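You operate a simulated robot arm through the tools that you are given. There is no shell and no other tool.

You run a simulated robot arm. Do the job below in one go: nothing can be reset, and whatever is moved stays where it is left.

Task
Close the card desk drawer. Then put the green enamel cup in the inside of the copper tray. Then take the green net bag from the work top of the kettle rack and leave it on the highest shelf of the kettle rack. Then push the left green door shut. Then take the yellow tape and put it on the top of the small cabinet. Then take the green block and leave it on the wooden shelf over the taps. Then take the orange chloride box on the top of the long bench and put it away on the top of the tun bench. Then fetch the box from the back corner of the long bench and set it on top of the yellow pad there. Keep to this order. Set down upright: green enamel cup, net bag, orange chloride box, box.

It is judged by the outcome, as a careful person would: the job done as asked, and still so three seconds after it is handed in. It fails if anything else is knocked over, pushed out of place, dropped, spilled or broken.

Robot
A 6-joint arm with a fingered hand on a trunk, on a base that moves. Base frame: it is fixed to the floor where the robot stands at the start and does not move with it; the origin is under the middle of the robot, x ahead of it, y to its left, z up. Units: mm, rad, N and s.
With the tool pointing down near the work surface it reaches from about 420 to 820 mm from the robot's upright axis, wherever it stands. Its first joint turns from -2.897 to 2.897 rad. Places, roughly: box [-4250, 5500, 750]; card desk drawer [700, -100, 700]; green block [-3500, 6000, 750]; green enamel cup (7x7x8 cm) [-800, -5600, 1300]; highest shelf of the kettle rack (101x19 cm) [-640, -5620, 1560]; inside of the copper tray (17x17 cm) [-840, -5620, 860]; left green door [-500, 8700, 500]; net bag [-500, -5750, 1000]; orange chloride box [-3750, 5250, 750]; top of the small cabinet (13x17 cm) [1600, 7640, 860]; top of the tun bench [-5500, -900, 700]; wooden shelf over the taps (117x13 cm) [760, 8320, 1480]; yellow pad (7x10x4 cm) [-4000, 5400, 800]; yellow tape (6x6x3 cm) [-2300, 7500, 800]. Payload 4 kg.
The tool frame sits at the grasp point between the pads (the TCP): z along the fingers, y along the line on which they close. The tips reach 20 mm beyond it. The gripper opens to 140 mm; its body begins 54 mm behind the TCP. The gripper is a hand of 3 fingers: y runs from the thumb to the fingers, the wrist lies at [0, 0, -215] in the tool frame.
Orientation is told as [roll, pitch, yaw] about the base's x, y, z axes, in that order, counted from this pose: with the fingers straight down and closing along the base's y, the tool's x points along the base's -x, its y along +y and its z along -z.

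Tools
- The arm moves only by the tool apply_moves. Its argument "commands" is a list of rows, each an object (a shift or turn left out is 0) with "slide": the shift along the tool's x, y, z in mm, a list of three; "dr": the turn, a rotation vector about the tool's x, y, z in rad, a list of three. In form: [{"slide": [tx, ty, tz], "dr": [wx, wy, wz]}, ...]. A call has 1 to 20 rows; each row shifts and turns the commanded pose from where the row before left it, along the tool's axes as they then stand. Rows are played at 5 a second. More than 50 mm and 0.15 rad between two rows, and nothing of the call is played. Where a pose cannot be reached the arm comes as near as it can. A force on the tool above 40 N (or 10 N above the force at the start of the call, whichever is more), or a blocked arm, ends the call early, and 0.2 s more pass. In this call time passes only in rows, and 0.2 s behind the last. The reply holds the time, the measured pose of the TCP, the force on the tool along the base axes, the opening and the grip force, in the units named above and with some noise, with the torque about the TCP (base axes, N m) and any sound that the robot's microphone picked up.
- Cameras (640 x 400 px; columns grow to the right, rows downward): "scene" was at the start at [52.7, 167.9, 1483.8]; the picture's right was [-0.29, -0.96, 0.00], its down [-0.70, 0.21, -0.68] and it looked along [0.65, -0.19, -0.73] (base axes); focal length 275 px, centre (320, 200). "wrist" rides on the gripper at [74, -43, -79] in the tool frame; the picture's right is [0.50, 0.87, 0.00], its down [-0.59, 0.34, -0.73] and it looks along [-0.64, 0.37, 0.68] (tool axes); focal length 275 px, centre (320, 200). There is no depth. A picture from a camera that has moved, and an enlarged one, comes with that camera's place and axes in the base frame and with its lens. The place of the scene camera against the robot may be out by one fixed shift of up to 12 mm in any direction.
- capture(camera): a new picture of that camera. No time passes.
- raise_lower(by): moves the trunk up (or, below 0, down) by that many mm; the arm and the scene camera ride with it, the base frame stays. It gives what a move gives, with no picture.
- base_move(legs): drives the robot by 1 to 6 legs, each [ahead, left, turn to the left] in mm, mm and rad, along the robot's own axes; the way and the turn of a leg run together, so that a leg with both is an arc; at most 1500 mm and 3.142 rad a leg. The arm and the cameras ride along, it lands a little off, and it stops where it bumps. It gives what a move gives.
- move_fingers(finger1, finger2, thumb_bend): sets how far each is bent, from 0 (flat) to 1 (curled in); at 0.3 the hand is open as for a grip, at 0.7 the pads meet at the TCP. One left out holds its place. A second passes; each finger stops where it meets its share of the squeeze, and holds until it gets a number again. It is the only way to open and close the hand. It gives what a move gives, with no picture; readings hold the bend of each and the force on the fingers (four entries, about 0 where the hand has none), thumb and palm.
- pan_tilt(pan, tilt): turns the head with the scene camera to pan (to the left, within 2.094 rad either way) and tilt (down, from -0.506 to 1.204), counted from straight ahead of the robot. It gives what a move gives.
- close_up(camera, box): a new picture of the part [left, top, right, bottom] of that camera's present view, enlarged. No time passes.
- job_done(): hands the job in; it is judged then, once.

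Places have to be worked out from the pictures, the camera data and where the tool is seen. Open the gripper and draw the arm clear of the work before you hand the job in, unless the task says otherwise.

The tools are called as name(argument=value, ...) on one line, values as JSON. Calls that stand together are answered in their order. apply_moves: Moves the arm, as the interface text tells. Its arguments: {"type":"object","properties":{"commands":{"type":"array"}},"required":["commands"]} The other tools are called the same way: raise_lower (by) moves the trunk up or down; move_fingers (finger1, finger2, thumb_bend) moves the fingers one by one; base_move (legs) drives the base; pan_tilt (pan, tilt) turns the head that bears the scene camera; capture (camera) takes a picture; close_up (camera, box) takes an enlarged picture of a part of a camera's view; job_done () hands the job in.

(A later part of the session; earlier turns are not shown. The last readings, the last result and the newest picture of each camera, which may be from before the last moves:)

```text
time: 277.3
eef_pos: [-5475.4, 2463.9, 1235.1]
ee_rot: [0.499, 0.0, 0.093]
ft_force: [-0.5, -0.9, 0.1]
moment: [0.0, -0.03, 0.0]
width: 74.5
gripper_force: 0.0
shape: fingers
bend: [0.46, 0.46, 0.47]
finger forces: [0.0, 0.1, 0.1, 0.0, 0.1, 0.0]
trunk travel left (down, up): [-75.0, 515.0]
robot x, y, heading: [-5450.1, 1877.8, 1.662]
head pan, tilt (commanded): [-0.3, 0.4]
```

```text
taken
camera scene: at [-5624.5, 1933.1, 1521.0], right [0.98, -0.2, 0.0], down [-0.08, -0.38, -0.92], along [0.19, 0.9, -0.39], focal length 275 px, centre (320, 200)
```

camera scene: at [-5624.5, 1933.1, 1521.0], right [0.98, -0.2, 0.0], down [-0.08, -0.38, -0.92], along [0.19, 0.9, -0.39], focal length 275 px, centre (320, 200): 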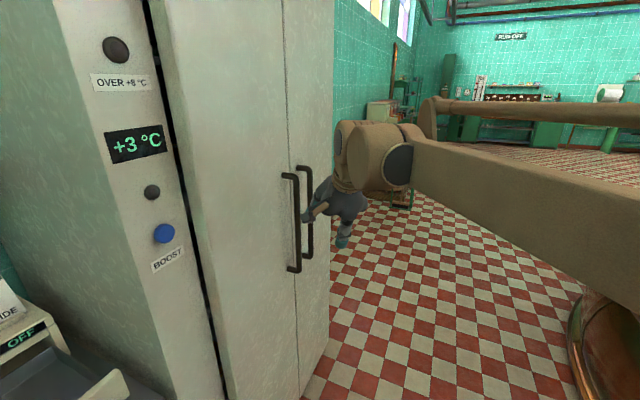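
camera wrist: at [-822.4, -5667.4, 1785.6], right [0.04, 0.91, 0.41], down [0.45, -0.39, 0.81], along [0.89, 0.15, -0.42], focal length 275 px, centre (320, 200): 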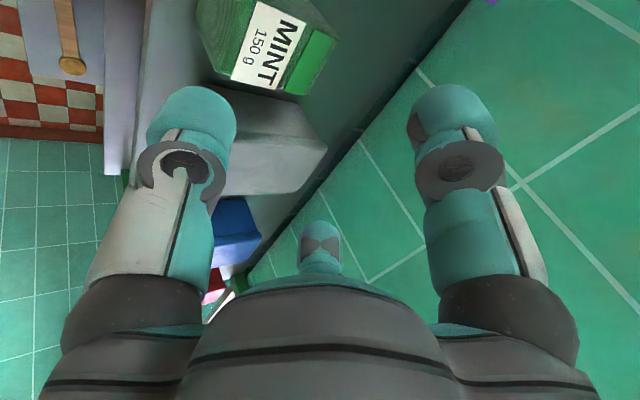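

The cooler is close on the left. I turn right so the arm points into the open, then move diagonally between the stool and the cooler's corner.

base_move(legs=[[0, 0, -1.0], [636, 249, 0], [635, 248, 0]])

pan_tilt(pan=0.6, tilt=0.4)

capture(camera="scene")

pan_tilt(pan=-0.1, tilt=0.3)

capture(camera="scene")

```text
time: 287.0
eef_pos: [-4272.6, 3389.5, 1235.1]
ee_rot: [0.499, 0.001, -0.906]
ft_force: [0.3, -0.1, 0.3]
moment: [0.01, 0.02, 0.0]
width: 74.8
gripper_force: 0.1
shape: fingers
bend: [0.46, 0.46, 0.47]
finger forces: [0.0, 0.0, 0.0, 0.0, 0.1, 0.0]
trunk travel left (down, up): [-75.0, 515.0]
robot x, y, heading: [-4753.7, 3050.8, 0.666]
head pan, tilt (commanded): [-0.3, 0.4]
```

```text
time: 288.2
eef_pos: [-4273.2, 3390.1, 1236.1]
ee_rot: [0.5, 0.0, -0.907]
ft_force: [-0.1, 0.2, 0.4]
moment: [-0.02, -0.01, 0.02]
width: 74.3
gripper_force: 0.0
shape: fingers
bend: [0.46, 0.46, 0.47]
finger forces: [0.1, 0.1, 0.0, 0.0, 0.0, 0.0]
trunk travel left (down, up): [-75.0, 515.0]
robot x, y, heading: [-4751.2, 3051.5, 0.667]
head pan, tilt (commanded): [0.6, 0.4]
```

```text
taken
camera scene: at [-4861.1, 3280.9, 1521.0], right [0.95, -0.3, 0.0], down [-0.12, -0.37, -0.92], along [0.28, 0.88, -0.39], focal length 275 px, centre (320, 200)
```

scene: 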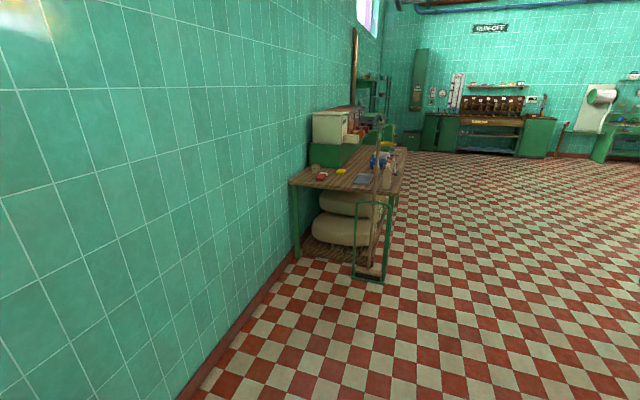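

```text
time: 289.3
eef_pos: [-4273.1, 3389.9, 1236.6]
ee_rot: [0.5, 0.0, -0.907]
ft_force: [-0.7, 0.2, 0.6]
moment: [-0.01, 0.01, -0.01]
width: 74.8
gripper_force: 0.1
shape: fingers
bend: [0.46, 0.46, 0.47]
finger forces: [0.1, 0.1, 0.1, 0.0, 0.1, 0.0]
trunk travel left (down, up): [-75.0, 515.0]
robot x, y, heading: [-4752.1, 3056.0, 0.664]
head pan, tilt (commanded): [-0.099, 0.3]
```

```text
taken
camera scene: at [-4810.2, 3242.7, 1530.2], right [0.54, -0.84, 0.0], down [-0.25, -0.16, -0.96], along [0.81, 0.51, -0.3], focal length 275 px, centre (320, 200)
```

scene: 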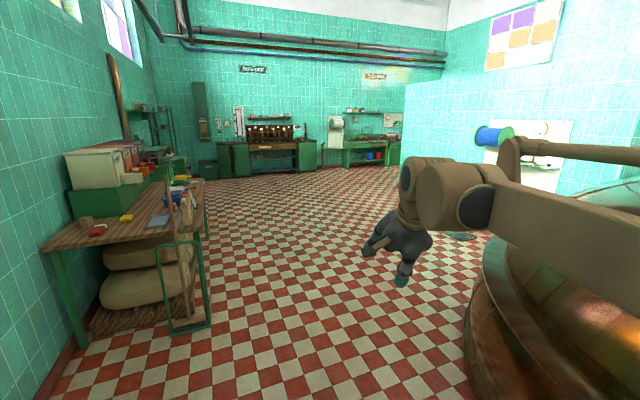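

I see the long bench on the left and the run-off cabinet with green doors at the far wall. I zoom in on that cabinet.

close_up(camera="scene", box=[180, 70, 420, 200])

close_up(camera="scene", box=[30, 120, 230, 350])

```text
2.67 times, centred on (300, 135) of scene
camera zoom: at [-4810.2, 3242.7, 1530.2], right [0.54, -0.84, 0.0], down [-0.25, -0.16, -0.96], along [0.81, 0.51, -0.3], focal length 733 px, centre (373, 373)
```

zoom: 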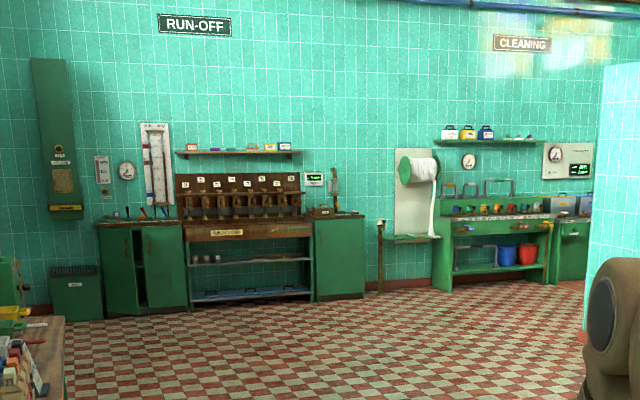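

```text
1.74 times, centred on (130, 235) of scene
camera zoom: at [-4810.2, 3242.7, 1530.2], right [0.54, -0.84, 0.0], down [-0.25, -0.16, -0.96], along [0.81, 0.51, -0.3], focal length 478 px, centre (650, 139)
```

zoom: 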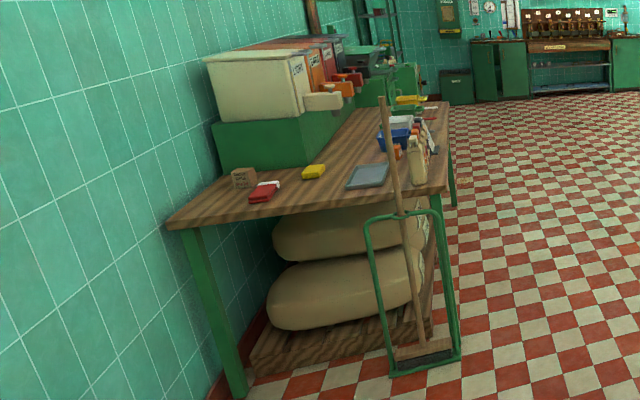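

The run-off cabinet's left pair of green doors is visible, one ajar. The floor there is open, so I drive diagonally toward it.

base_move(legs=[[1167, 68, 0], [1167, 68, 0], [1215, 254, 0]])

pan_tilt(pan=0.4, tilt=0.3)

capture(camera="scene")

```text
time: 306.6
eef_pos: [-1695.3, 5859.4, 1237.0]
ee_rot: [0.499, 0.0, -0.922]
ft_force: [-0.2, -0.3, 0.2]
moment: [0.03, 0.01, 0.0]
width: 74.7
gripper_force: 0.0
shape: fingers
bend: [0.46, 0.46, 0.47]
finger forces: [0.0, 0.0, 0.0, 0.1, 0.1, 0.1]
trunk travel left (down, up): [-75.0, 515.0]
robot x, y, heading: [-2177.8, 5529.1, 0.65]
head pan, tilt (commanded): [-0.099, 0.3]
```

```text
time: 307.6
eef_pos: [-1695.2, 5860.6, 1235.5]
ee_rot: [0.499, 0.0, -0.922]
ft_force: [0.7, -0.1, 1.1]
moment: [0.02, 0.0, -0.04]
width: 74.7
gripper_force: 0.1
shape: fingers
bend: [0.46, 0.46, 0.47]
finger forces: [0.0, 0.0, 0.0, 0.0, 0.1, 0.1]
trunk travel left (down, up): [-75.0, 515.0]
robot x, y, heading: [-2183.8, 5534.2, 0.651]
head pan, tilt (commanded): [0.4, 0.3]
```

```text
taken
camera scene: at [-2268.6, 5751.4, 1530.2], right [0.87, -0.5, 0.0], down [-0.15, -0.26, -0.96], along [0.48, 0.83, -0.3], focal length 275 px, centre (320, 200)
```

scene: 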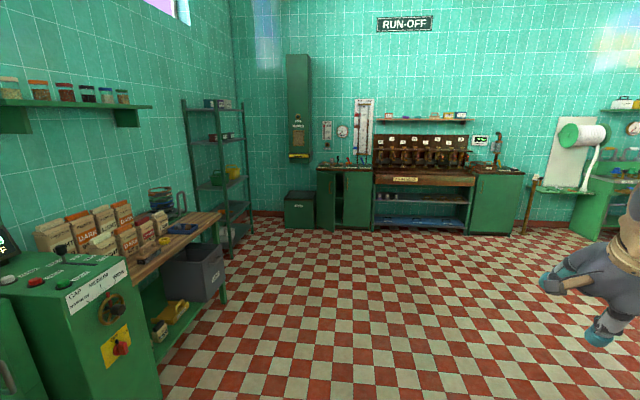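

The yellow tape is on the malt bench at left. I zoom in on the run-off cabinet's doors.

close_up(camera="scene", box=[280, 130, 540, 250])

close_up(camera="scene", box=[30, 170, 250, 350])

```text
2.46 times, centred on (410, 190) of scene
camera zoom: at [-2268.6, 5751.4, 1530.2], right [0.87, -0.5, 0.0], down [-0.15, -0.26, -0.96], along [0.48, 0.83, -0.3], focal length 677 px, centre (98, 225)
```

zoom: 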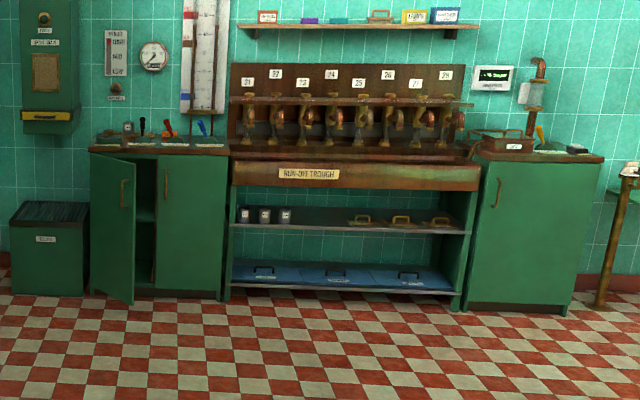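

```text
2.22 times, centred on (140, 260) of scene
camera zoom: at [-2268.6, 5751.4, 1530.2], right [0.87, -0.5, 0.0], down [-0.15, -0.26, -0.96], along [0.48, 0.83, -0.3], focal length 611 px, centre (720, 67)
```

zoom: 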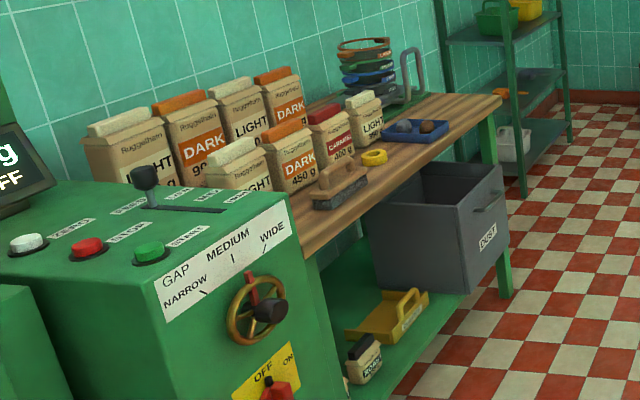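

The left door is hinged at its left edge and stands open about 26°. I turn to face the cabinet squarely and drive nearer.

base_move(legs=[[0, 0, 0.276], [1150, 230, 0], [1100, 230, 0]])

pan_tilt(pan=0.0, tilt=0.5)

capture(camera="scene")

```text
time: 319.8
eef_pos: [-841.1, 8072.6, 1235.6]
ee_rot: [0.5, 0.001, -0.626]
ft_force: [-0.9, -0.6, -0.4]
moment: [0.02, 0.03, 0.02]
width: 74.3
gripper_force: 0.0
shape: fingers
bend: [0.46, 0.46, 0.47]
finger forces: [0.0, 0.0, 0.1, 0.0, 0.0, 0.0]
trunk travel left (down, up): [-75.0, 515.0]
robot x, y, heading: [-1213.8, 7619.7, 0.938]
head pan, tilt (commanded): [0.4, 0.3]
```

```text
time: 320.7
eef_pos: [-840.2, 8072.5, 1236.3]
ee_rot: [0.5, 0.0, -0.628]
ft_force: [1.0, 0.0, -0.3]
moment: [0.01, -0.02, 0.01]
width: 74.6
gripper_force: 0.0
shape: fingers
bend: [0.46, 0.46, 0.47]
finger forces: [0.0, 0.0, 0.1, 0.1, 0.0, 0.0]
trunk travel left (down, up): [-75.0, 515.0]
robot x, y, heading: [-1213.2, 7617.8, 0.942]
head pan, tilt (commanded): [0.0, 0.499]
```

```text
taken
camera scene: at [-1325.8, 7787.9, 1511.9], right [0.81, -0.59, 0.0], down [-0.28, -0.39, -0.88], along [0.51, 0.71, -0.48], focal length 275 px, centre (320, 200)
```

scene: 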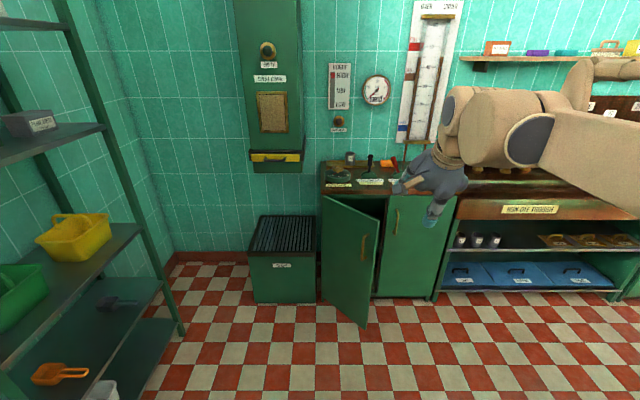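

The door's free edge is about 1150–1200 mm ahead and 70 mm right. I drive 420 mm closer, lower the trunk, close the hand, and lower it pointing forward.

base_move(legs=[[420, 0, 0]])

raise_lower(by=-70)

move_fingers(finger1=0.75, finger2=0.75, thumb_bend=0.75)

apply_moves(commands=[{"slide": [0, -22, 40]}, {"slide": [0, -22, 40]}, {"slide": [0, -22, 40]}, {"slide": [0, -22, 40]}, {"slide": [0, -22, 40]}, {"slide": [0, -22, 40]}])

capture(camera="scene")

```text
time: 323.3
eef_pos: [-596.8, 8416.7, 1235.8]
ee_rot: [0.499, -0.002, -0.622]
ft_force: [-0.7, 0.3, 0.5]
moment: [0.0, -0.04, 0.0]
width: 74.3
gripper_force: 0.0
shape: fingers
bend: [0.46, 0.46, 0.47]
finger forces: [0.0, 0.1, 0.0, 0.0, 0.0, 0.1]
trunk travel left (down, up): [-75.0, 515.0]
robot x, y, heading: [-964.0, 7958.7, 0.945]
head pan, tilt (commanded): [0.0, 0.499]
```

```text
time: 324.4
eef_pos: [-597.0, 8416.2, 1166.6]
ee_rot: [0.498, -0.001, -0.622]
ft_force: [0.3, 0.3, -0.4]
moment: [-0.03, 0.05, 0.0]
width: 74.6
gripper_force: 0.0
shape: fingers
bend: [0.46, 0.46, 0.47]
finger forces: [0.0, 0.1, 0.0, 0.0, 0.0, 0.1]
trunk travel left (down, up): [-5.0, 585.0]
robot x, y, heading: [-964.0, 7958.1, 0.947]
head pan, tilt (commanded): [0.0, 0.499]
```

```text
time: 325.4
eef_pos: [-597.3, 8416.2, 1166.6]
ee_rot: [0.499, 0.0, -0.622]
ft_force: [0.2, 0.7, -0.6]
moment: [-0.03, 0.0, -0.03]
width: 2.4
gripper_force: 0.1
shape: fingers
bend: [0.73, 0.73, 0.72]
finger forces: [0.0, 0.0, 0.0, 0.0, 0.1, 0.0]
trunk travel left (down, up): [-5.0, 585.0]
robot x, y, heading: [-960.6, 7961.7, 0.948]
head pan, tilt (commanded): [0.0, 0.499]
```

```text
time: 326.8
eef_pos: [-597.4, 8413.9, 892.8]
ee_rot: [0.499, 0.0, -0.624]
ft_force: [-0.2, -0.6, -0.4]
moment: [0.01, 0.01, 0.01]
width: 2.1
gripper_force: 0.1
shape: fingers
bend: [0.73, 0.73, 0.72]
finger forces: [0.0, 0.0, 0.0, 0.0, 0.0, 0.0]
trunk travel left (down, up): [-5.0, 585.0]
robot x, y, heading: [-964.9, 7959.7, 0.948]
head pan, tilt (commanded): [0.0, 0.499]
```

```text
taken
camera scene: at [-1079.9, 8129.1, 1441.8], right [0.81, -0.58, 0.0], down [-0.28, -0.39, -0.88], along [0.51, 0.71, -0.48], focal length 275 px, centre (320, 200)
```

scene: 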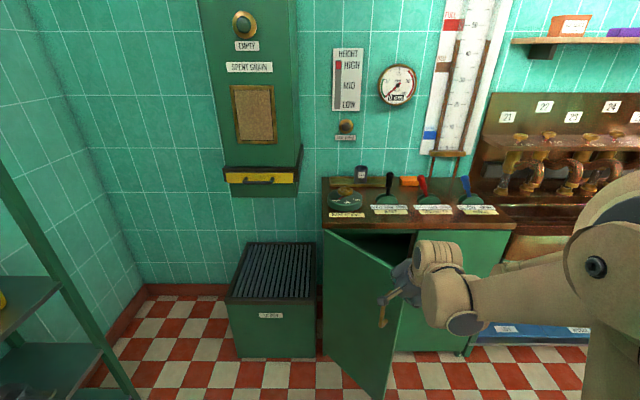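

The door face is about 750 mm ahead at my centre line. I move the closed hand forward, turn it to point ahead, and lower it to about z=775, above the door handle.

apply_moves(commands=[{"slide": [15, 25, 13.7]}, {"slide": [15, 25, 13.7]}, {"dr": [-0.125, 0, 0]}, {"dr": [-0.125, 0, 0]}, {"dr": [-0.125, 0, 0]}, {"dr": [-0.125, 0, 0]}, {"dr": [-0.125, 0, 0]}, {"dr": [-0.125, 0, 0]}, {"slide": [0, -37, 12.3]}, {"slide": [0, -37, 12.3]}, {"slide": [0, -37, 12.3]}])

capture(camera="scene")

capture(camera="wrist")

```text
time: 329.2
eef_pos: [-551.6, 8527.9, 829.1]
ee_rot: [1.245, 0.001, -0.623]
ft_force: [-0.2, -0.8, 0.0]
moment: [-0.02, 0.02, 0.0]
width: 2.2
gripper_force: 0.1
shape: fingers
bend: [0.73, 0.73, 0.72]
finger forces: [0.0, 0.0, 0.0, 0.0, 0.0, 0.1]
out of reach, approached as far as the arm can: row 9, 10, 11
trunk travel left (down, up): [-5.0, 585.0]
robot x, y, heading: [-960.2, 7961.7, 0.949]
head pan, tilt (commanded): [0.0, 0.499]
```

```text
taken
camera scene: at [-1080.0, 8129.0, 1441.8], right [0.81, -0.58, 0.0], down [-0.28, -0.39, -0.88], along [0.51, 0.71, -0.48], focal length 275 px, centre (320, 200)
```

scene: 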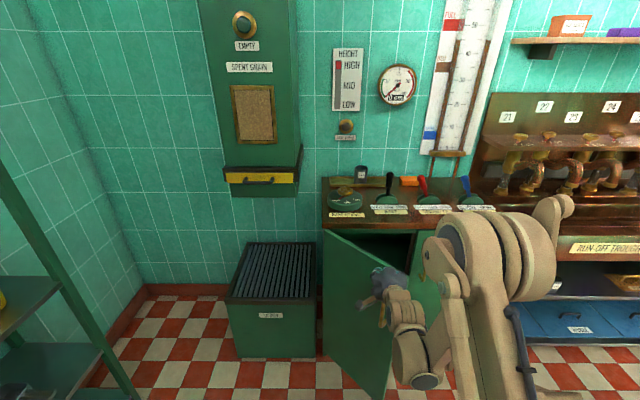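

```text
taken
camera wrist: at [-663.4, 8498.9, 812.9], right [-0.25, 0.52, 0.82], down [0.13, -0.82, 0.56], along [0.96, 0.25, 0.13], focal length 275 px, centre (320, 200)
```

wrist: 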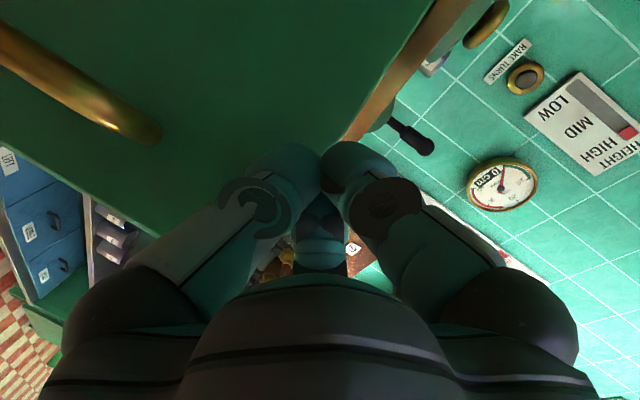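

The hand is near the door's upper part at z=829. I push forward and slightly down, following the door's arc, in small steps.

apply_moves(commands=[{"slide": [-3, -4.5, 14.5]}, {"slide": [-3, -4.5, 14.5]}, {"slide": [-4, -2.9, 16.7]}, {"slide": [-4, -2.9, 16.7]}, {"slide": [-4, -2.9, 16.7]}])

capture(camera="scene")

capture(camera="wrist")

```text
time: 330.4
eef_pos: [-498.3, 8572.8, 788.3]
ee_rot: [1.249, 0.001, -0.623]
ft_force: [-0.3, -0.3, -0.6]
moment: [0.02, 0.03, 0.04]
width: 1.9
gripper_force: 0.0
shape: fingers
bend: [0.73, 0.73, 0.72]
finger forces: [0.0, 0.1, 0.0, 0.1, 0.0, 0.0]
trunk travel left (down, up): [-5.0, 585.0]
robot x, y, heading: [-965.1, 7959.6, 0.947]
head pan, tilt (commanded): [0.0, 0.499]
```

```text
taken
camera scene: at [-1080.0, 8129.0, 1441.8], right [0.81, -0.58, 0.0], down [-0.28, -0.39, -0.88], along [0.51, 0.71, -0.48], focal length 275 px, centre (320, 200)
```

scene: 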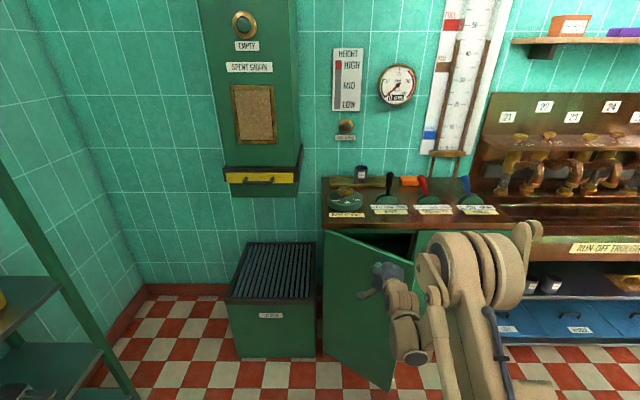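

```text
taken
camera wrist: at [-610.1, 8545.1, 771.9], right [-0.25, 0.51, 0.82], down [0.13, -0.82, 0.55], along [0.96, 0.25, 0.13], focal length 275 px, centre (320, 200)
```

wrist: 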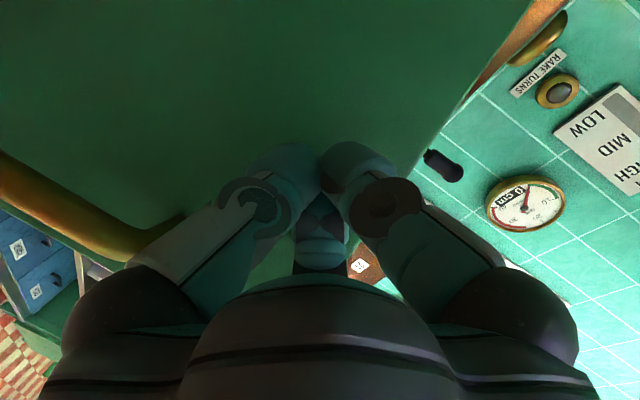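

The door is moving with the hand. I continue pushing.

apply_moves(commands=[{"slide": [-3, 4, 14.4]}, {"slide": [-3, 4, 14.4]}, {"slide": [-3, 4, 14.4]}, {"slide": [-2, 4, 14.4]}])

capture(camera="scene")

```text
time: 331.4
eef_pos: [-454.7, 8616.2, 785.5]
ee_rot: [1.249, 0.0, -0.621]
ft_force: [-0.5, -0.2, 0.1]
moment: [-0.01, -0.01, -0.02]
width: 2.0
gripper_force: 0.0
shape: fingers
bend: [0.73, 0.73, 0.72]
finger forces: [0.0, 0.0, 0.0, 0.0, 0.0, 0.1]
trunk travel left (down, up): [-5.0, 585.0]
robot x, y, heading: [-963.7, 7960.0, 0.947]
head pan, tilt (commanded): [0.0, 0.499]
```

```text
taken
camera scene: at [-1080.1, 8128.9, 1441.8], right [0.81, -0.58, 0.0], down [-0.28, -0.39, -0.88], along [0.51, 0.71, -0.48], focal length 275 px, centre (320, 200)
```

scene: 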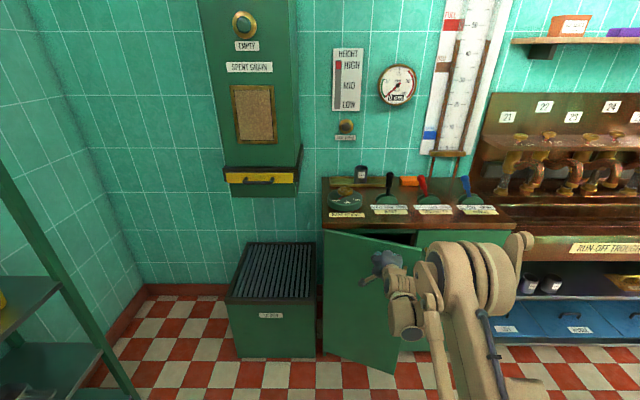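

The door is nearly shut. I continue in 8 mm steps until a stop is felt.

apply_moves(commands=[{"slide": [-1, 2.5, 7.6]}, {"slide": [-1, 2.5, 7.6]}, {"slide": [-1, 2.5, 7.6]}, {"slide": [-1, 2.5, 7.6]}, {"slide": [0, 2.5, 7.6]}, {"slide": [0, 2.5, 7.6]}, {"slide": [0, 2.5, 7.6]}, {"slide": [0, 2.5, 7.6]}])

capture(camera="scene")

```text
time: 333.2
eef_pos: [-414.1, 8664.9, 786.6]
ee_rot: [1.248, 0.0, -0.621]
ft_force: [0.0, 0.6, -0.2]
moment: [-0.01, 0.01, 0.01]
width: 2.2
gripper_force: 0.0
shape: fingers
bend: [0.73, 0.73, 0.72]
finger forces: [0.1, 0.0, 0.0, 0.0, 0.0, 0.0]
trunk travel left (down, up): [-5.0, 585.0]
robot x, y, heading: [-967.0, 7961.4, 0.946]
head pan, tilt (commanded): [0.0, 0.499]
```

```text
taken
camera scene: at [-1080.0, 8129.0, 1441.8], right [0.81, -0.58, 0.0], down [-0.28, -0.39, -0.88], along [0.51, 0.71, -0.48], focal length 275 px, centre (320, 200)
```

scene: 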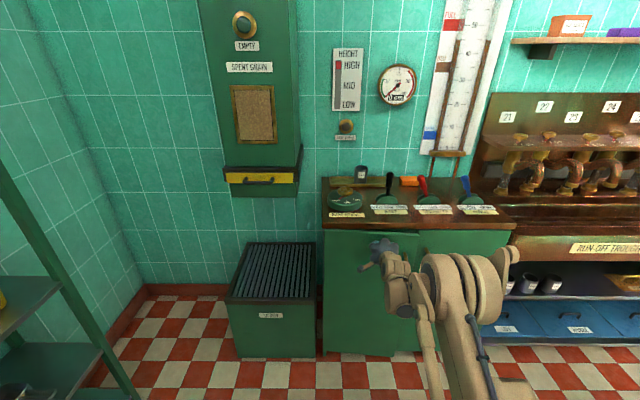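

I check in close-up whether the door is flush.

close_up(camera="scene", box=[310, 215, 490, 375])

apply_moves(commands=[{"slide": [0, 1.6, 4.7]}, {"slide": [0, 1.6, 4.7]}, {"slide": [0, 1.6, 4.7]}, {"slide": [0, 1.6, 4.7]}])

close_up(camera="scene", box=[310, 215, 490, 375])

```text
2.50 times, centred on (400, 295) of scene
camera zoom: at [-1080.0, 8129.0, 1441.8], right [0.81, -0.58, 0.0], down [-0.28, -0.39, -0.88], along [0.51, 0.71, -0.48], focal length 688 px, centre (120, -38)
```

zoom: 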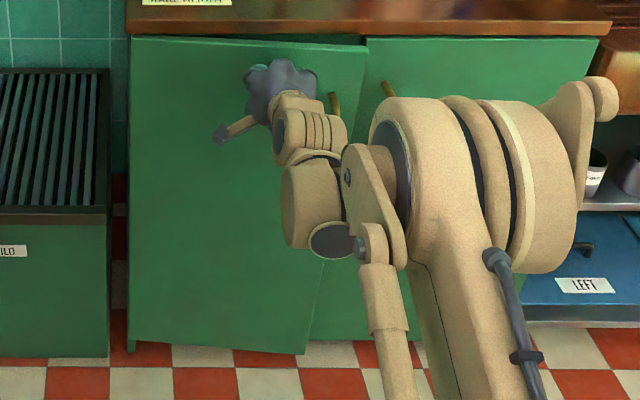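

```text
time: 334.2
eef_pos: [-402.5, 8682.5, 783.7]
ee_rot: [1.247, 0.001, -0.623]
ft_force: [0.1, -0.4, 0.3]
moment: [0.03, -0.01, 0.05]
width: 2.1
gripper_force: 0.0
shape: fingers
bend: [0.73, 0.73, 0.72]
finger forces: [0.0, 0.1, 0.0, 0.1, 0.1, 0.0]
trunk travel left (down, up): [-5.0, 585.0]
robot x, y, heading: [-965.0, 7958.3, 0.947]
head pan, tilt (commanded): [0.0, 0.499]
```

```text
2.50 times, centred on (400, 295) of scene
camera zoom: at [-1080.0, 8129.0, 1441.8], right [0.81, -0.58, 0.0], down [-0.28, -0.39, -0.88], along [0.51, 0.71, -0.48], focal length 688 px, centre (120, -38)
```

zoom: 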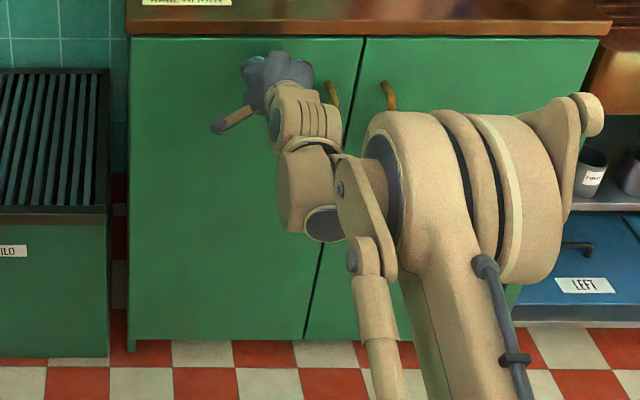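

The door now looks level with its neighbour. I press a little further to confirm the stop.

apply_moves(commands=[{"slide": [0, 1, 2.8]}, {"slide": [0, 1, 2.8]}, {"slide": [0, 1, 2.8]}, {"slide": [0, 1, 2.8]}, {"slide": [0, 1, 2.8]}])

close_up(camera="scene", box=[310, 215, 490, 375])

```text
time: 334.9
eef_pos: [-400.0, 8683.9, 785.5]
ee_rot: [1.245, 0.002, -0.621]
ft_force: [-10.0, -15.1, 3.9]
moment: [0.12, -0.1, 0.01]
width: 1.4
gripper_force: 19.2
shape: fingers
bend: [0.73, 0.73, 0.72]
finger forces: [19.2, 19.7, 0.0, 0.0, 0.0, 0.1]
trunk travel left (down, up): [-5.0, 585.0]
robot x, y, heading: [-964.0, 7960.7, 0.946]
head pan, tilt (commanded): [0.0, 0.499]
stopped in row 3: the force on the tool passed its limit at 45 N (the readings are from after the stop); the commanded pose is now the measured one
```

```text
2.50 times, centred on (400, 295) of scene
camera zoom: at [-1082.1, 8126.2, 1442.1], right [0.81, -0.58, 0.0], down [-0.28, -0.39, -0.88], along [0.51, 0.71, -0.48], focal length 688 px, centre (120, -38)
```

zoom: 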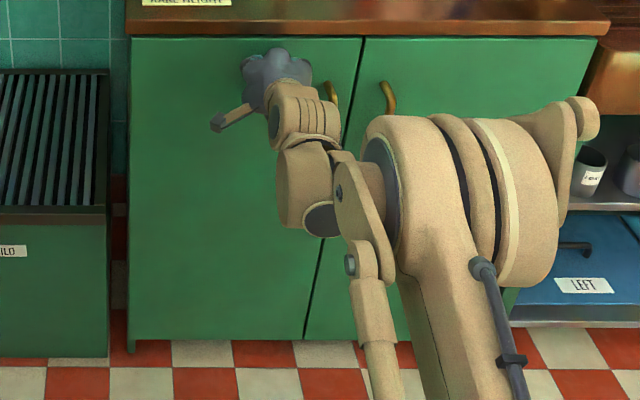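

The door hit its stop at 45 N. I withdraw and verify it stays shut.

apply_moves(commands=[{"slide": [0, -12.6, -38]}, {"slide": [0, 37, -25]}, {"slide": [0, 40, -28]}, {"slide": [0, 40, -28]}, {"slide": [0, 40, -28]}, {"slide": [0, 40, -28]}, {"slide": [0, 40, -28]}, {"slide": [0, 40, -28]}, {"slide": [0, 40, -28]}])

close_up(camera="scene", box=[310, 215, 490, 375])

capture(camera="scene")

```text
time: 336.9
eef_pos: [-485.6, 8567.7, 1155.0]
ee_rot: [1.246, -0.002, -0.623]
ft_force: [-0.8, 0.7, 0.3]
moment: [0.0, 0.02, -0.03]
width: 2.4
gripper_force: 0.1
shape: fingers
bend: [0.73, 0.73, 0.72]
finger forces: [0.0, 0.0, 0.0, 0.0, 0.0, 0.1]
trunk travel left (down, up): [-5.0, 585.0]
robot x, y, heading: [-962.1, 7960.4, 0.947]
head pan, tilt (commanded): [0.0, 0.499]
```

```text
2.50 times, centred on (400, 295) of scene
camera zoom: at [-1080.9, 8127.9, 1441.8], right [0.81, -0.58, 0.0], down [-0.28, -0.39, -0.88], along [0.51, 0.71, -0.48], focal length 688 px, centre (120, -38)
```

zoom: 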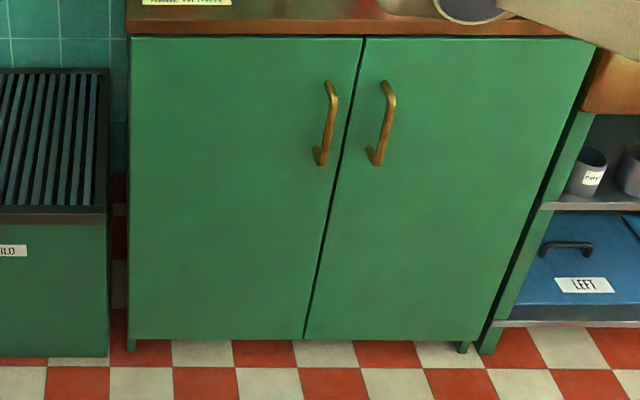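

```text
taken
camera scene: at [-1080.9, 8127.9, 1441.8], right [0.81, -0.58, 0.0], down [-0.28, -0.39, -0.88], along [0.51, 0.71, -0.48], focal length 275 px, centre (320, 200)
```

scene: 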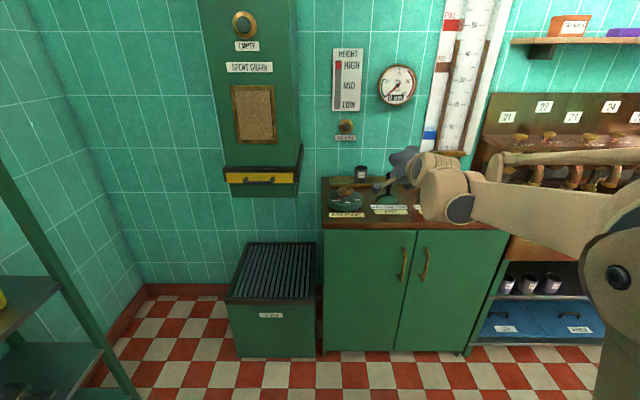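

The left green door is shut flush. Next is the yellow tape: I pull the arm in, point the hand down, back up, and turn toward the malt bench.

apply_moves(commands=[{"slide": [0, -14, -43]}, {"slide": [0, -14, -43]}, {"slide": [0, -14, -43]}, {"dr": [0.139, 0, 0]}, {"dr": [0.139, 0, 0]}, {"dr": [0.139, 0, 0]}, {"dr": [0.139, 0, 0]}, {"dr": [0.139, 0, 0]}, {"dr": [0.139, 0, 0]}, {"dr": [0.139, 0, 0]}, {"dr": [0.139, 0, 0]}, {"dr": [0.135, 0, 0]}])

base_move(legs=[[-500, 0, 0], [0, 0, 1.551], [150, 600, 0]])

pan_tilt(pan=0.0, tilt=0.6)

capture(camera="scene")

capture(camera="wrist")

```text
time: 339.5
eef_pos: [-565.2, 8455.4, 1157.2]
ee_rot: [-0.004, 0.001, -0.621]
ft_force: [-1.0, 0.3, 1.0]
moment: [-0.01, 0.02, 0.02]
width: 2.2
gripper_force: 0.0
shape: fingers
bend: [0.73, 0.73, 0.72]
finger forces: [0.1, 0.0, 0.1, 0.1, 0.1, 0.0]
trunk travel left (down, up): [-5.0, 585.0]
robot x, y, heading: [-966.7, 7958.6, 0.948]
head pan, tilt (commanded): [0.0, 0.499]
```

```text
time: 349.4
eef_pos: [-2227.4, 7543.4, 1156.3]
ee_rot: [-0.001, -0.001, 0.946]
ft_force: [0.6, 1.0, 0.1]
moment: [0.02, 0.0, -0.04]
width: 2.0
gripper_force: 0.0
shape: fingers
bend: [0.73, 0.73, 0.72]
finger forces: [0.0, 0.1, 0.0, 0.0, 0.1, 0.1]
trunk travel left (down, up): [-5.0, 585.0]
robot x, y, heading: [-1735.0, 7141.0, 2.517]
head pan, tilt (commanded): [0.0, 0.499]
```

```text
time: 350.0
eef_pos: [-2228.2, 7543.3, 1156.5]
ee_rot: [-0.002, 0.0, 0.945]
ft_force: [0.4, 0.0, -0.3]
moment: [-0.01, 0.03, 0.03]
width: 2.0
gripper_force: 0.1
shape: fingers
bend: [0.73, 0.73, 0.72]
finger forces: [0.0, 0.0, 0.0, 0.1, 0.1, 0.0]
trunk travel left (down, up): [-5.0, 585.0]
robot x, y, heading: [-1730.7, 7142.4, 2.515]
head pan, tilt (commanded): [0.0, 0.6]
```

```text
taken
camera scene: at [-1904.5, 7028.2, 1432.8], right [0.59, 0.81, 0.0], down [0.46, -0.33, -0.83], along [-0.67, 0.48, -0.56], focal length 275 px, centre (320, 200)
```

scene: 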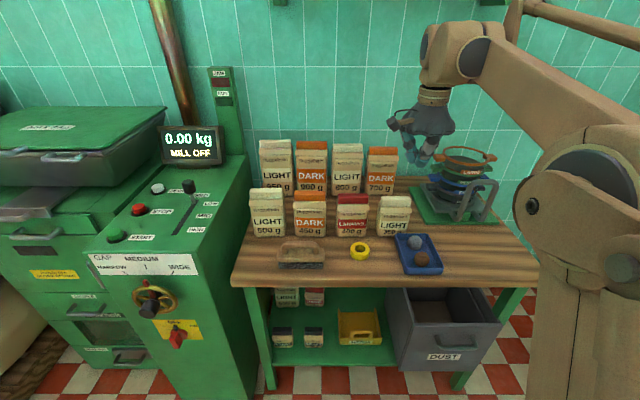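

```text
taken
camera wrist: at [-2236.8, 7458.1, 1235.2], right [-0.99, 0.1, 0.0], down [0.07, 0.68, 0.73], along [0.08, 0.73, -0.68], focal length 275 px, centre (320, 200)
```

wrist: 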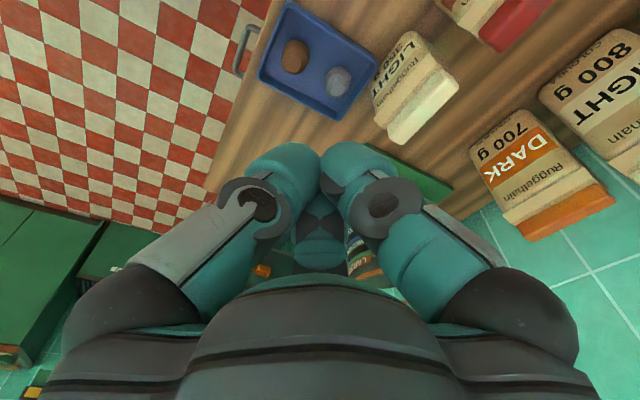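

The tape lies on the bench about 673 mm ahead and 71 mm left, with free room around it. I open the hand partway and move above it.

move_fingers(finger1=0.38, finger2=0.38, thumb_bend=0.38)

apply_moves(commands=[{"slide": [35.5, 12.2, 0]}, {"slide": [35.5, 12.2, 0]}, {"slide": [35.5, 12.2, 0]}, {"slide": [0, 0, 48]}, {"slide": [0, 0, 48]}, {"slide": [0, 0, 48]}, {"slide": [0, 0, 48]}, {"slide": [0, 0, 40]}])

capture(camera="wrist")

close_up(camera="scene", box=[240, 150, 480, 300])

```text
time: 351.0
eef_pos: [-2228.0, 7544.0, 1157.0]
ee_rot: [-0.002, 0.0, 0.945]
ft_force: [0.3, -1.3, -0.7]
moment: [0.01, -0.03, 0.01]
width: 100.6
gripper_force: 0.0
shape: fingers
bend: [0.38, 0.38, 0.38]
finger forces: [0.1, 0.0, 0.1, 0.1, 0.0, 0.0]
trunk travel left (down, up): [-5.0, 585.0]
robot x, y, heading: [-1733.7, 7139.8, 2.514]
head pan, tilt (commanded): [0.0, 0.6]
```

```text
time: 352.8
eef_pos: [-2319.4, 7480.3, 924.6]
ee_rot: [-0.002, 0.001, 0.943]
ft_force: [0.2, -0.3, -0.6]
moment: [0.02, 0.06, 0.03]
width: 100.9
gripper_force: 0.1
shape: fingers
bend: [0.38, 0.38, 0.38]
finger forces: [0.0, 0.1, 0.0, 0.0, 0.0, 0.0]
trunk travel left (down, up): [-5.0, 585.0]
robot x, y, heading: [-1733.1, 7143.2, 2.516]
head pan, tilt (commanded): [0.0, 0.6]
```

```text
taken
camera wrist: at [-2329.7, 7395.8, 1002.9], right [-0.99, 0.1, 0.0], down [0.07, 0.68, 0.73], along [0.08, 0.73, -0.68], focal length 275 px, centre (320, 200)
```

wrist: 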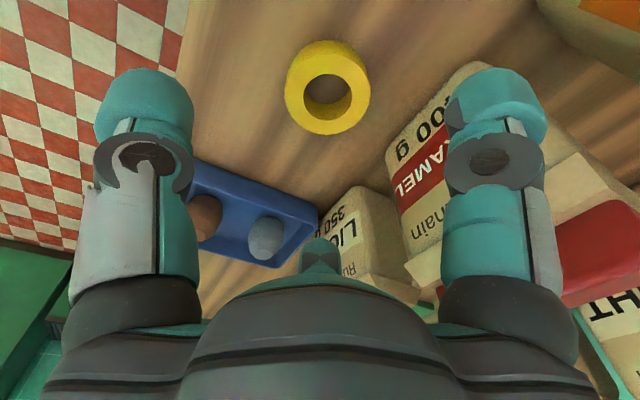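

```text
2.67 times, centred on (360, 225) of scene
camera zoom: at [-1904.8, 7028.3, 1432.7], right [0.59, 0.81, 0.0], down [0.46, -0.33, -0.82], along [-0.67, 0.48, -0.57], focal length 733 px, centre (213, 133)
```

zoom: 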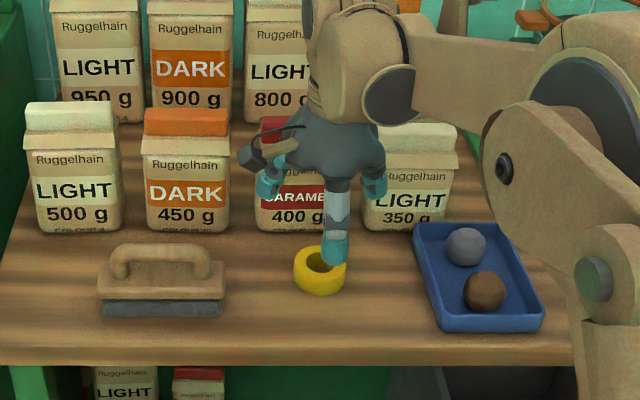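

The tape is nearly under the hand, about 6 mm to the left. I correct and descend to just above the bench.

apply_moves(commands=[{"slide": [6, -1, 20]}, {"slide": [0, 0, 20]}, {"slide": [0, 0, 20]}])

capture(camera="wrist")

close_up(camera="scene", box=[300, 190, 420, 290])

```text
time: 353.6
eef_pos: [-2323.2, 7471.9, 864.6]
ee_rot: [-0.002, 0.001, 0.943]
ft_force: [-0.5, -0.3, -0.2]
moment: [-0.01, 0.02, -0.01]
width: 100.9
gripper_force: 0.0
shape: fingers
bend: [0.38, 0.38, 0.38]
finger forces: [0.0, 0.0, 0.0, 0.1, 0.0, 0.1]
trunk travel left (down, up): [-5.0, 585.0]
robot x, y, heading: [-1732.2, 7143.4, 2.516]
head pan, tilt (commanded): [0.0, 0.6]
```

```text
taken
camera wrist: at [-2331.7, 7387.1, 942.3], right [-0.99, 0.1, 0.0], down [0.07, 0.68, 0.73], along [0.08, 0.73, -0.68], focal length 275 px, centre (320, 200)
```

wrist: 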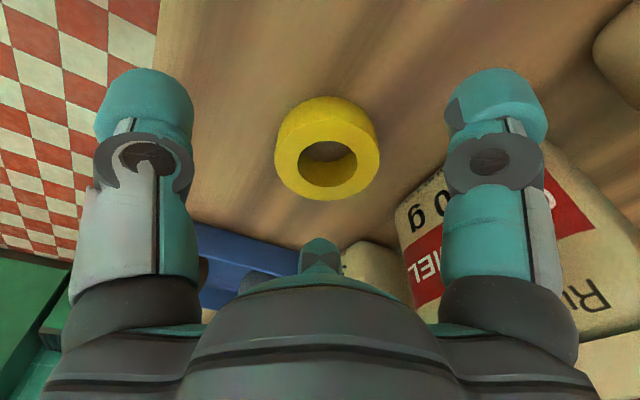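

```text
4.00 times, centred on (360, 240) of scene
camera zoom: at [-1904.6, 7028.2, 1432.7], right [0.59, 0.81, 0.0], down [0.46, -0.33, -0.82], along [-0.67, 0.48, -0.57], focal length 1100 px, centre (160, 40)
```

zoom: 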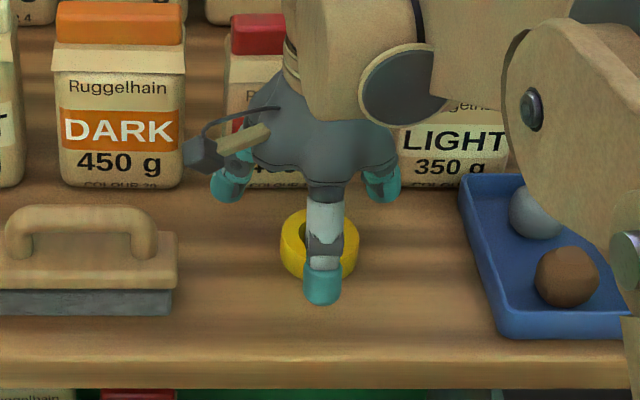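

I make a small correction and descend so the fingertips are around the tape, just above the bench top, then close.

apply_moves(commands=[{"slide": [-3, 4, 12]}, {"slide": [0, 0, 10]}])

move_fingers(finger1=0.5, finger2=0.5, thumb_bend=0.5)

capture(camera="wrist")

```text
time: 354.2
eef_pos: [-2325.4, 7476.7, 841.4]
ee_rot: [0.0, 0.0, 0.944]
ft_force: [-0.3, -0.4, -0.6]
moment: [0.0, 0.0, -0.02]
width: 101.1
gripper_force: 0.0
shape: fingers
bend: [0.38, 0.38, 0.38]
finger forces: [0.0, 0.1, 0.1, 0.0, 0.1, 0.0]
trunk travel left (down, up): [-5.0, 585.0]
robot x, y, heading: [-1739.2, 7142.0, 2.513]
head pan, tilt (commanded): [0.0, 0.6]
```

```text
time: 355.2
eef_pos: [-2325.4, 7476.0, 842.6]
ee_rot: [-0.001, 0.0, 0.944]
ft_force: [0.2, 0.3, 0.2]
moment: [-0.02, 0.02, 0.03]
width: 64.0
gripper_force: 0.9
shape: fingers
bend: [0.5, 0.5, 0.5]
finger forces: [0.1, 0.1, 0.0, 0.0, 0.0, 0.0]
trunk travel left (down, up): [-5.0, 585.0]
robot x, y, heading: [-1732.1, 7141.1, 2.513]
head pan, tilt (commanded): [0.0, 0.6]
```

```text
taken
camera wrist: at [-2334.1, 7392.4, 920.3], right [-0.99, 0.1, 0.0], down [0.07, 0.68, 0.73], along [0.08, 0.73, -0.68], focal length 275 px, centre (320, 200)
```

wrist: 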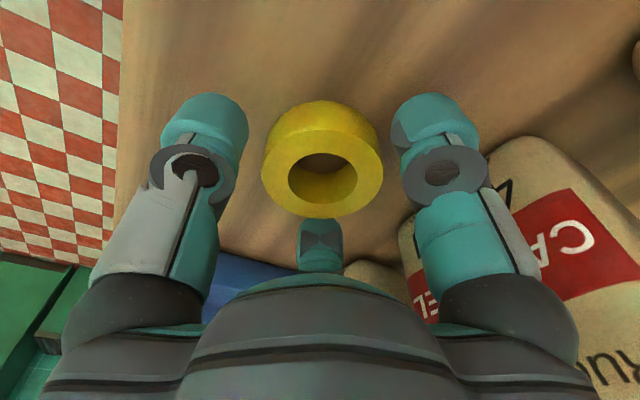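

The tape is centred between the fingers. I close to grip it.

move_fingers(finger1=0.62, finger2=0.62, thumb_bend=0.62)

apply_moves(commands=[{"slide": [0, 0, -15]}, {"slide": [0, 0, -25]}])

capture(camera="wrist")

close_up(camera="scene", box=[300, 190, 420, 290])

```text
time: 356.2
eef_pos: [-2325.5, 7477.8, 842.6]
ee_rot: [0.0, 0.0, 0.943]
ft_force: [-0.6, -0.1, 2.0]
moment: [0.03, 0.06, -0.01]
width: 48.5
gripper_force: 14.9
shape: fingers
bend: [0.55, 0.56, 0.57]
finger forces: [9.0, 9.2, 0.0, 0.1, 11.3, 0.0]
trunk travel left (down, up): [-5.0, 585.0]
robot x, y, heading: [-1733.6, 7139.6, 2.512]
head pan, tilt (commanded): [0.0, 0.6]
```

```text
time: 356.8
eef_pos: [-2325.3, 7477.0, 882.5]
ee_rot: [-0.001, 0.0, 0.945]
ft_force: [0.4, 0.3, -0.5]
moment: [0.0, -0.02, -0.01]
width: 48.3
gripper_force: 14.5
shape: fingers
bend: [0.55, 0.56, 0.57]
finger forces: [8.6, 8.8, 0.2, 0.0, 11.2, 0.0]
trunk travel left (down, up): [-5.0, 585.0]
robot x, y, heading: [-1733.8, 7134.9, 2.51]
head pan, tilt (commanded): [0.0, 0.6]
```

```text
taken
camera wrist: at [-2333.6, 7392.0, 961.0], right [-0.99, 0.1, 0.0], down [0.07, 0.68, 0.73], along [0.08, 0.73, -0.68], focal length 275 px, centre (320, 200)
```

wrist: 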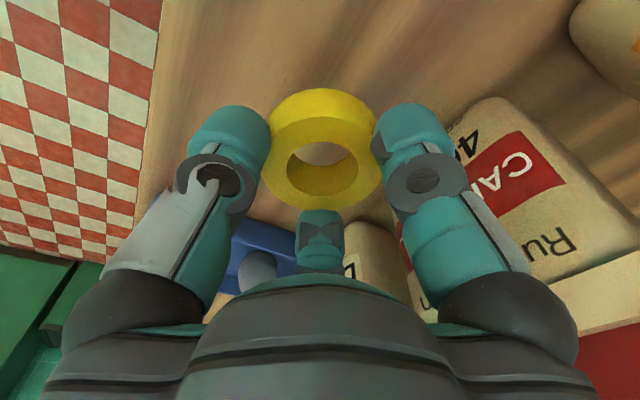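

```text
4.00 times, centred on (360, 240) of scene
camera zoom: at [-1904.5, 7028.1, 1432.7], right [0.59, 0.81, 0.0], down [0.46, -0.33, -0.82], along [-0.67, 0.48, -0.57], focal length 1100 px, centre (160, 40)
```

zoom: 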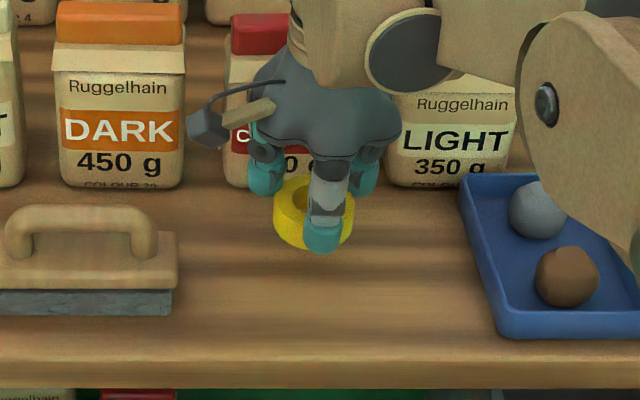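

The tape is held level. I lift it high, back away from the bench, and turn toward the run-off cabinets.

apply_moves(commands=[{"slide": [0, 0, -50]}, {"slide": [0, 0, -50]}, {"slide": [0, 0, -50]}, {"slide": [0, 0, -50]}, {"slide": [0, 0, -50]}, {"slide": [0, -45, 0]}, {"slide": [0, -45, 0]}])

base_move(legs=[[-250, 0, 0], [0, 0, -1.574], [800, -1000, 0]])

pan_tilt(pan=-0.4, tilt=0.4)

capture(camera="scene")

```text
time: 358.4
eef_pos: [-2252.0, 7423.5, 1134.6]
ee_rot: [0.0, 0.0, 0.944]
ft_force: [-0.7, 0.3, 0.1]
moment: [-0.01, -0.02, 0.0]
width: 48.2
gripper_force: 14.5
shape: fingers
bend: [0.55, 0.56, 0.57]
finger forces: [8.7, 8.9, 0.0, 0.0, 11.1, 0.0]
trunk travel left (down, up): [-5.0, 585.0]
robot x, y, heading: [-1736.3, 7145.2, 2.513]
head pan, tilt (commanded): [0.0, 0.6]
```

```text
time: 370.2
eef_pos: [31.6, 7542.8, 1134.9]
ee_rot: [-0.003, 0.001, -0.642]
ft_force: [-0.2, 1.1, -0.2]
moment: [0.02, 0.01, 0.01]
width: 47.9
gripper_force: 14.3
shape: fingers
bend: [0.55, 0.56, 0.57]
finger forces: [8.6, 8.7, 0.0, 0.0, 10.6, 0.1]
trunk travel left (down, up): [-5.0, 585.0]
robot x, y, heading: [-260.8, 7029.4, 0.926]
head pan, tilt (commanded): [0.0, 0.6]
```

```text
time: 371.0
eef_pos: [31.8, 7541.6, 1134.8]
ee_rot: [-0.001, -0.001, -0.64]
ft_force: [-0.2, -0.1, -0.7]
moment: [0.01, 0.0, 0.04]
width: 47.8
gripper_force: 13.6
shape: fingers
bend: [0.55, 0.56, 0.57]
finger forces: [8.5, 8.8, 0.0, 0.0, 10.6, 0.0]
trunk travel left (down, up): [-5.0, 585.0]
robot x, y, heading: [-258.7, 7027.4, 0.935]
head pan, tilt (commanded): [-0.4, 0.4]
```

```text
taken
camera scene: at [-347.0, 7171.4, 1450.9], right [0.51, -0.86, 0.0], down [-0.34, -0.2, -0.92], along [0.79, 0.47, -0.39], focal length 275 px, centre (320, 200)
```

scene: 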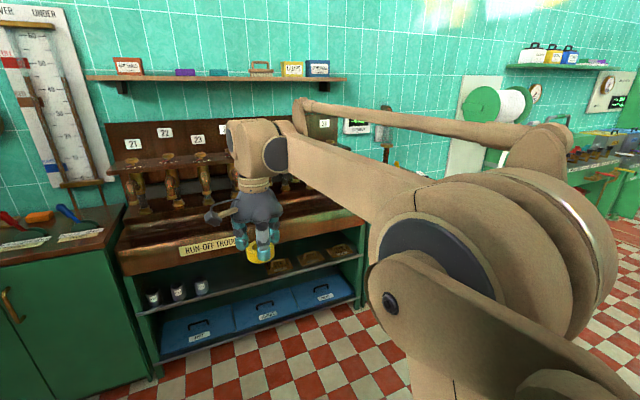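

I continue toward the small cabinet, stopping short to look at what stands on it.

base_move(legs=[[302, -560, 0], [302, -560, 0]])

pan_tilt(pan=0.0, tilt=0.5)

capture(camera="scene")

```text
time: 377.8
eef_pos: [1304.2, 7353.0, 1134.9]
ee_rot: [-0.002, 0.0, -0.643]
ft_force: [-0.7, 0.4, 0.4]
moment: [0.01, -0.02, 0.0]
width: 47.7
gripper_force: 14.2
shape: fingers
bend: [0.55, 0.55, 0.57]
finger forces: [8.6, 8.9, 0.0, 0.0, 10.5, 0.1]
trunk travel left (down, up): [-5.0, 585.0]
robot x, y, heading: [1010.2, 6836.0, 0.936]
head pan, tilt (commanded): [-0.4, 0.4]
```

```text
time: 378.7
eef_pos: [1304.9, 7352.7, 1134.6]
ee_rot: [-0.002, -0.001, -0.642]
ft_force: [0.3, -1.0, -0.9]
moment: [0.0, -0.01, 0.01]
width: 47.7
gripper_force: 14.0
shape: fingers
bend: [0.55, 0.56, 0.57]
finger forces: [8.6, 8.7, 0.0, 0.0, 10.6, 0.0]
trunk travel left (down, up): [-5.0, 585.0]
robot x, y, heading: [1016.2, 6843.2, 0.929]
head pan, tilt (commanded): [0.0, 0.499]
```

```text
taken
camera scene: at [899.0, 7009.3, 1441.8], right [0.8, -0.6, 0.0], down [-0.29, -0.38, -0.88], along [0.53, 0.7, -0.48], focal length 275 px, centre (320, 200)
```

scene: 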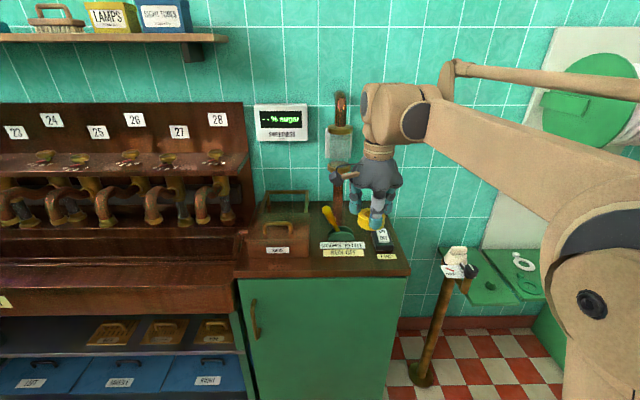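

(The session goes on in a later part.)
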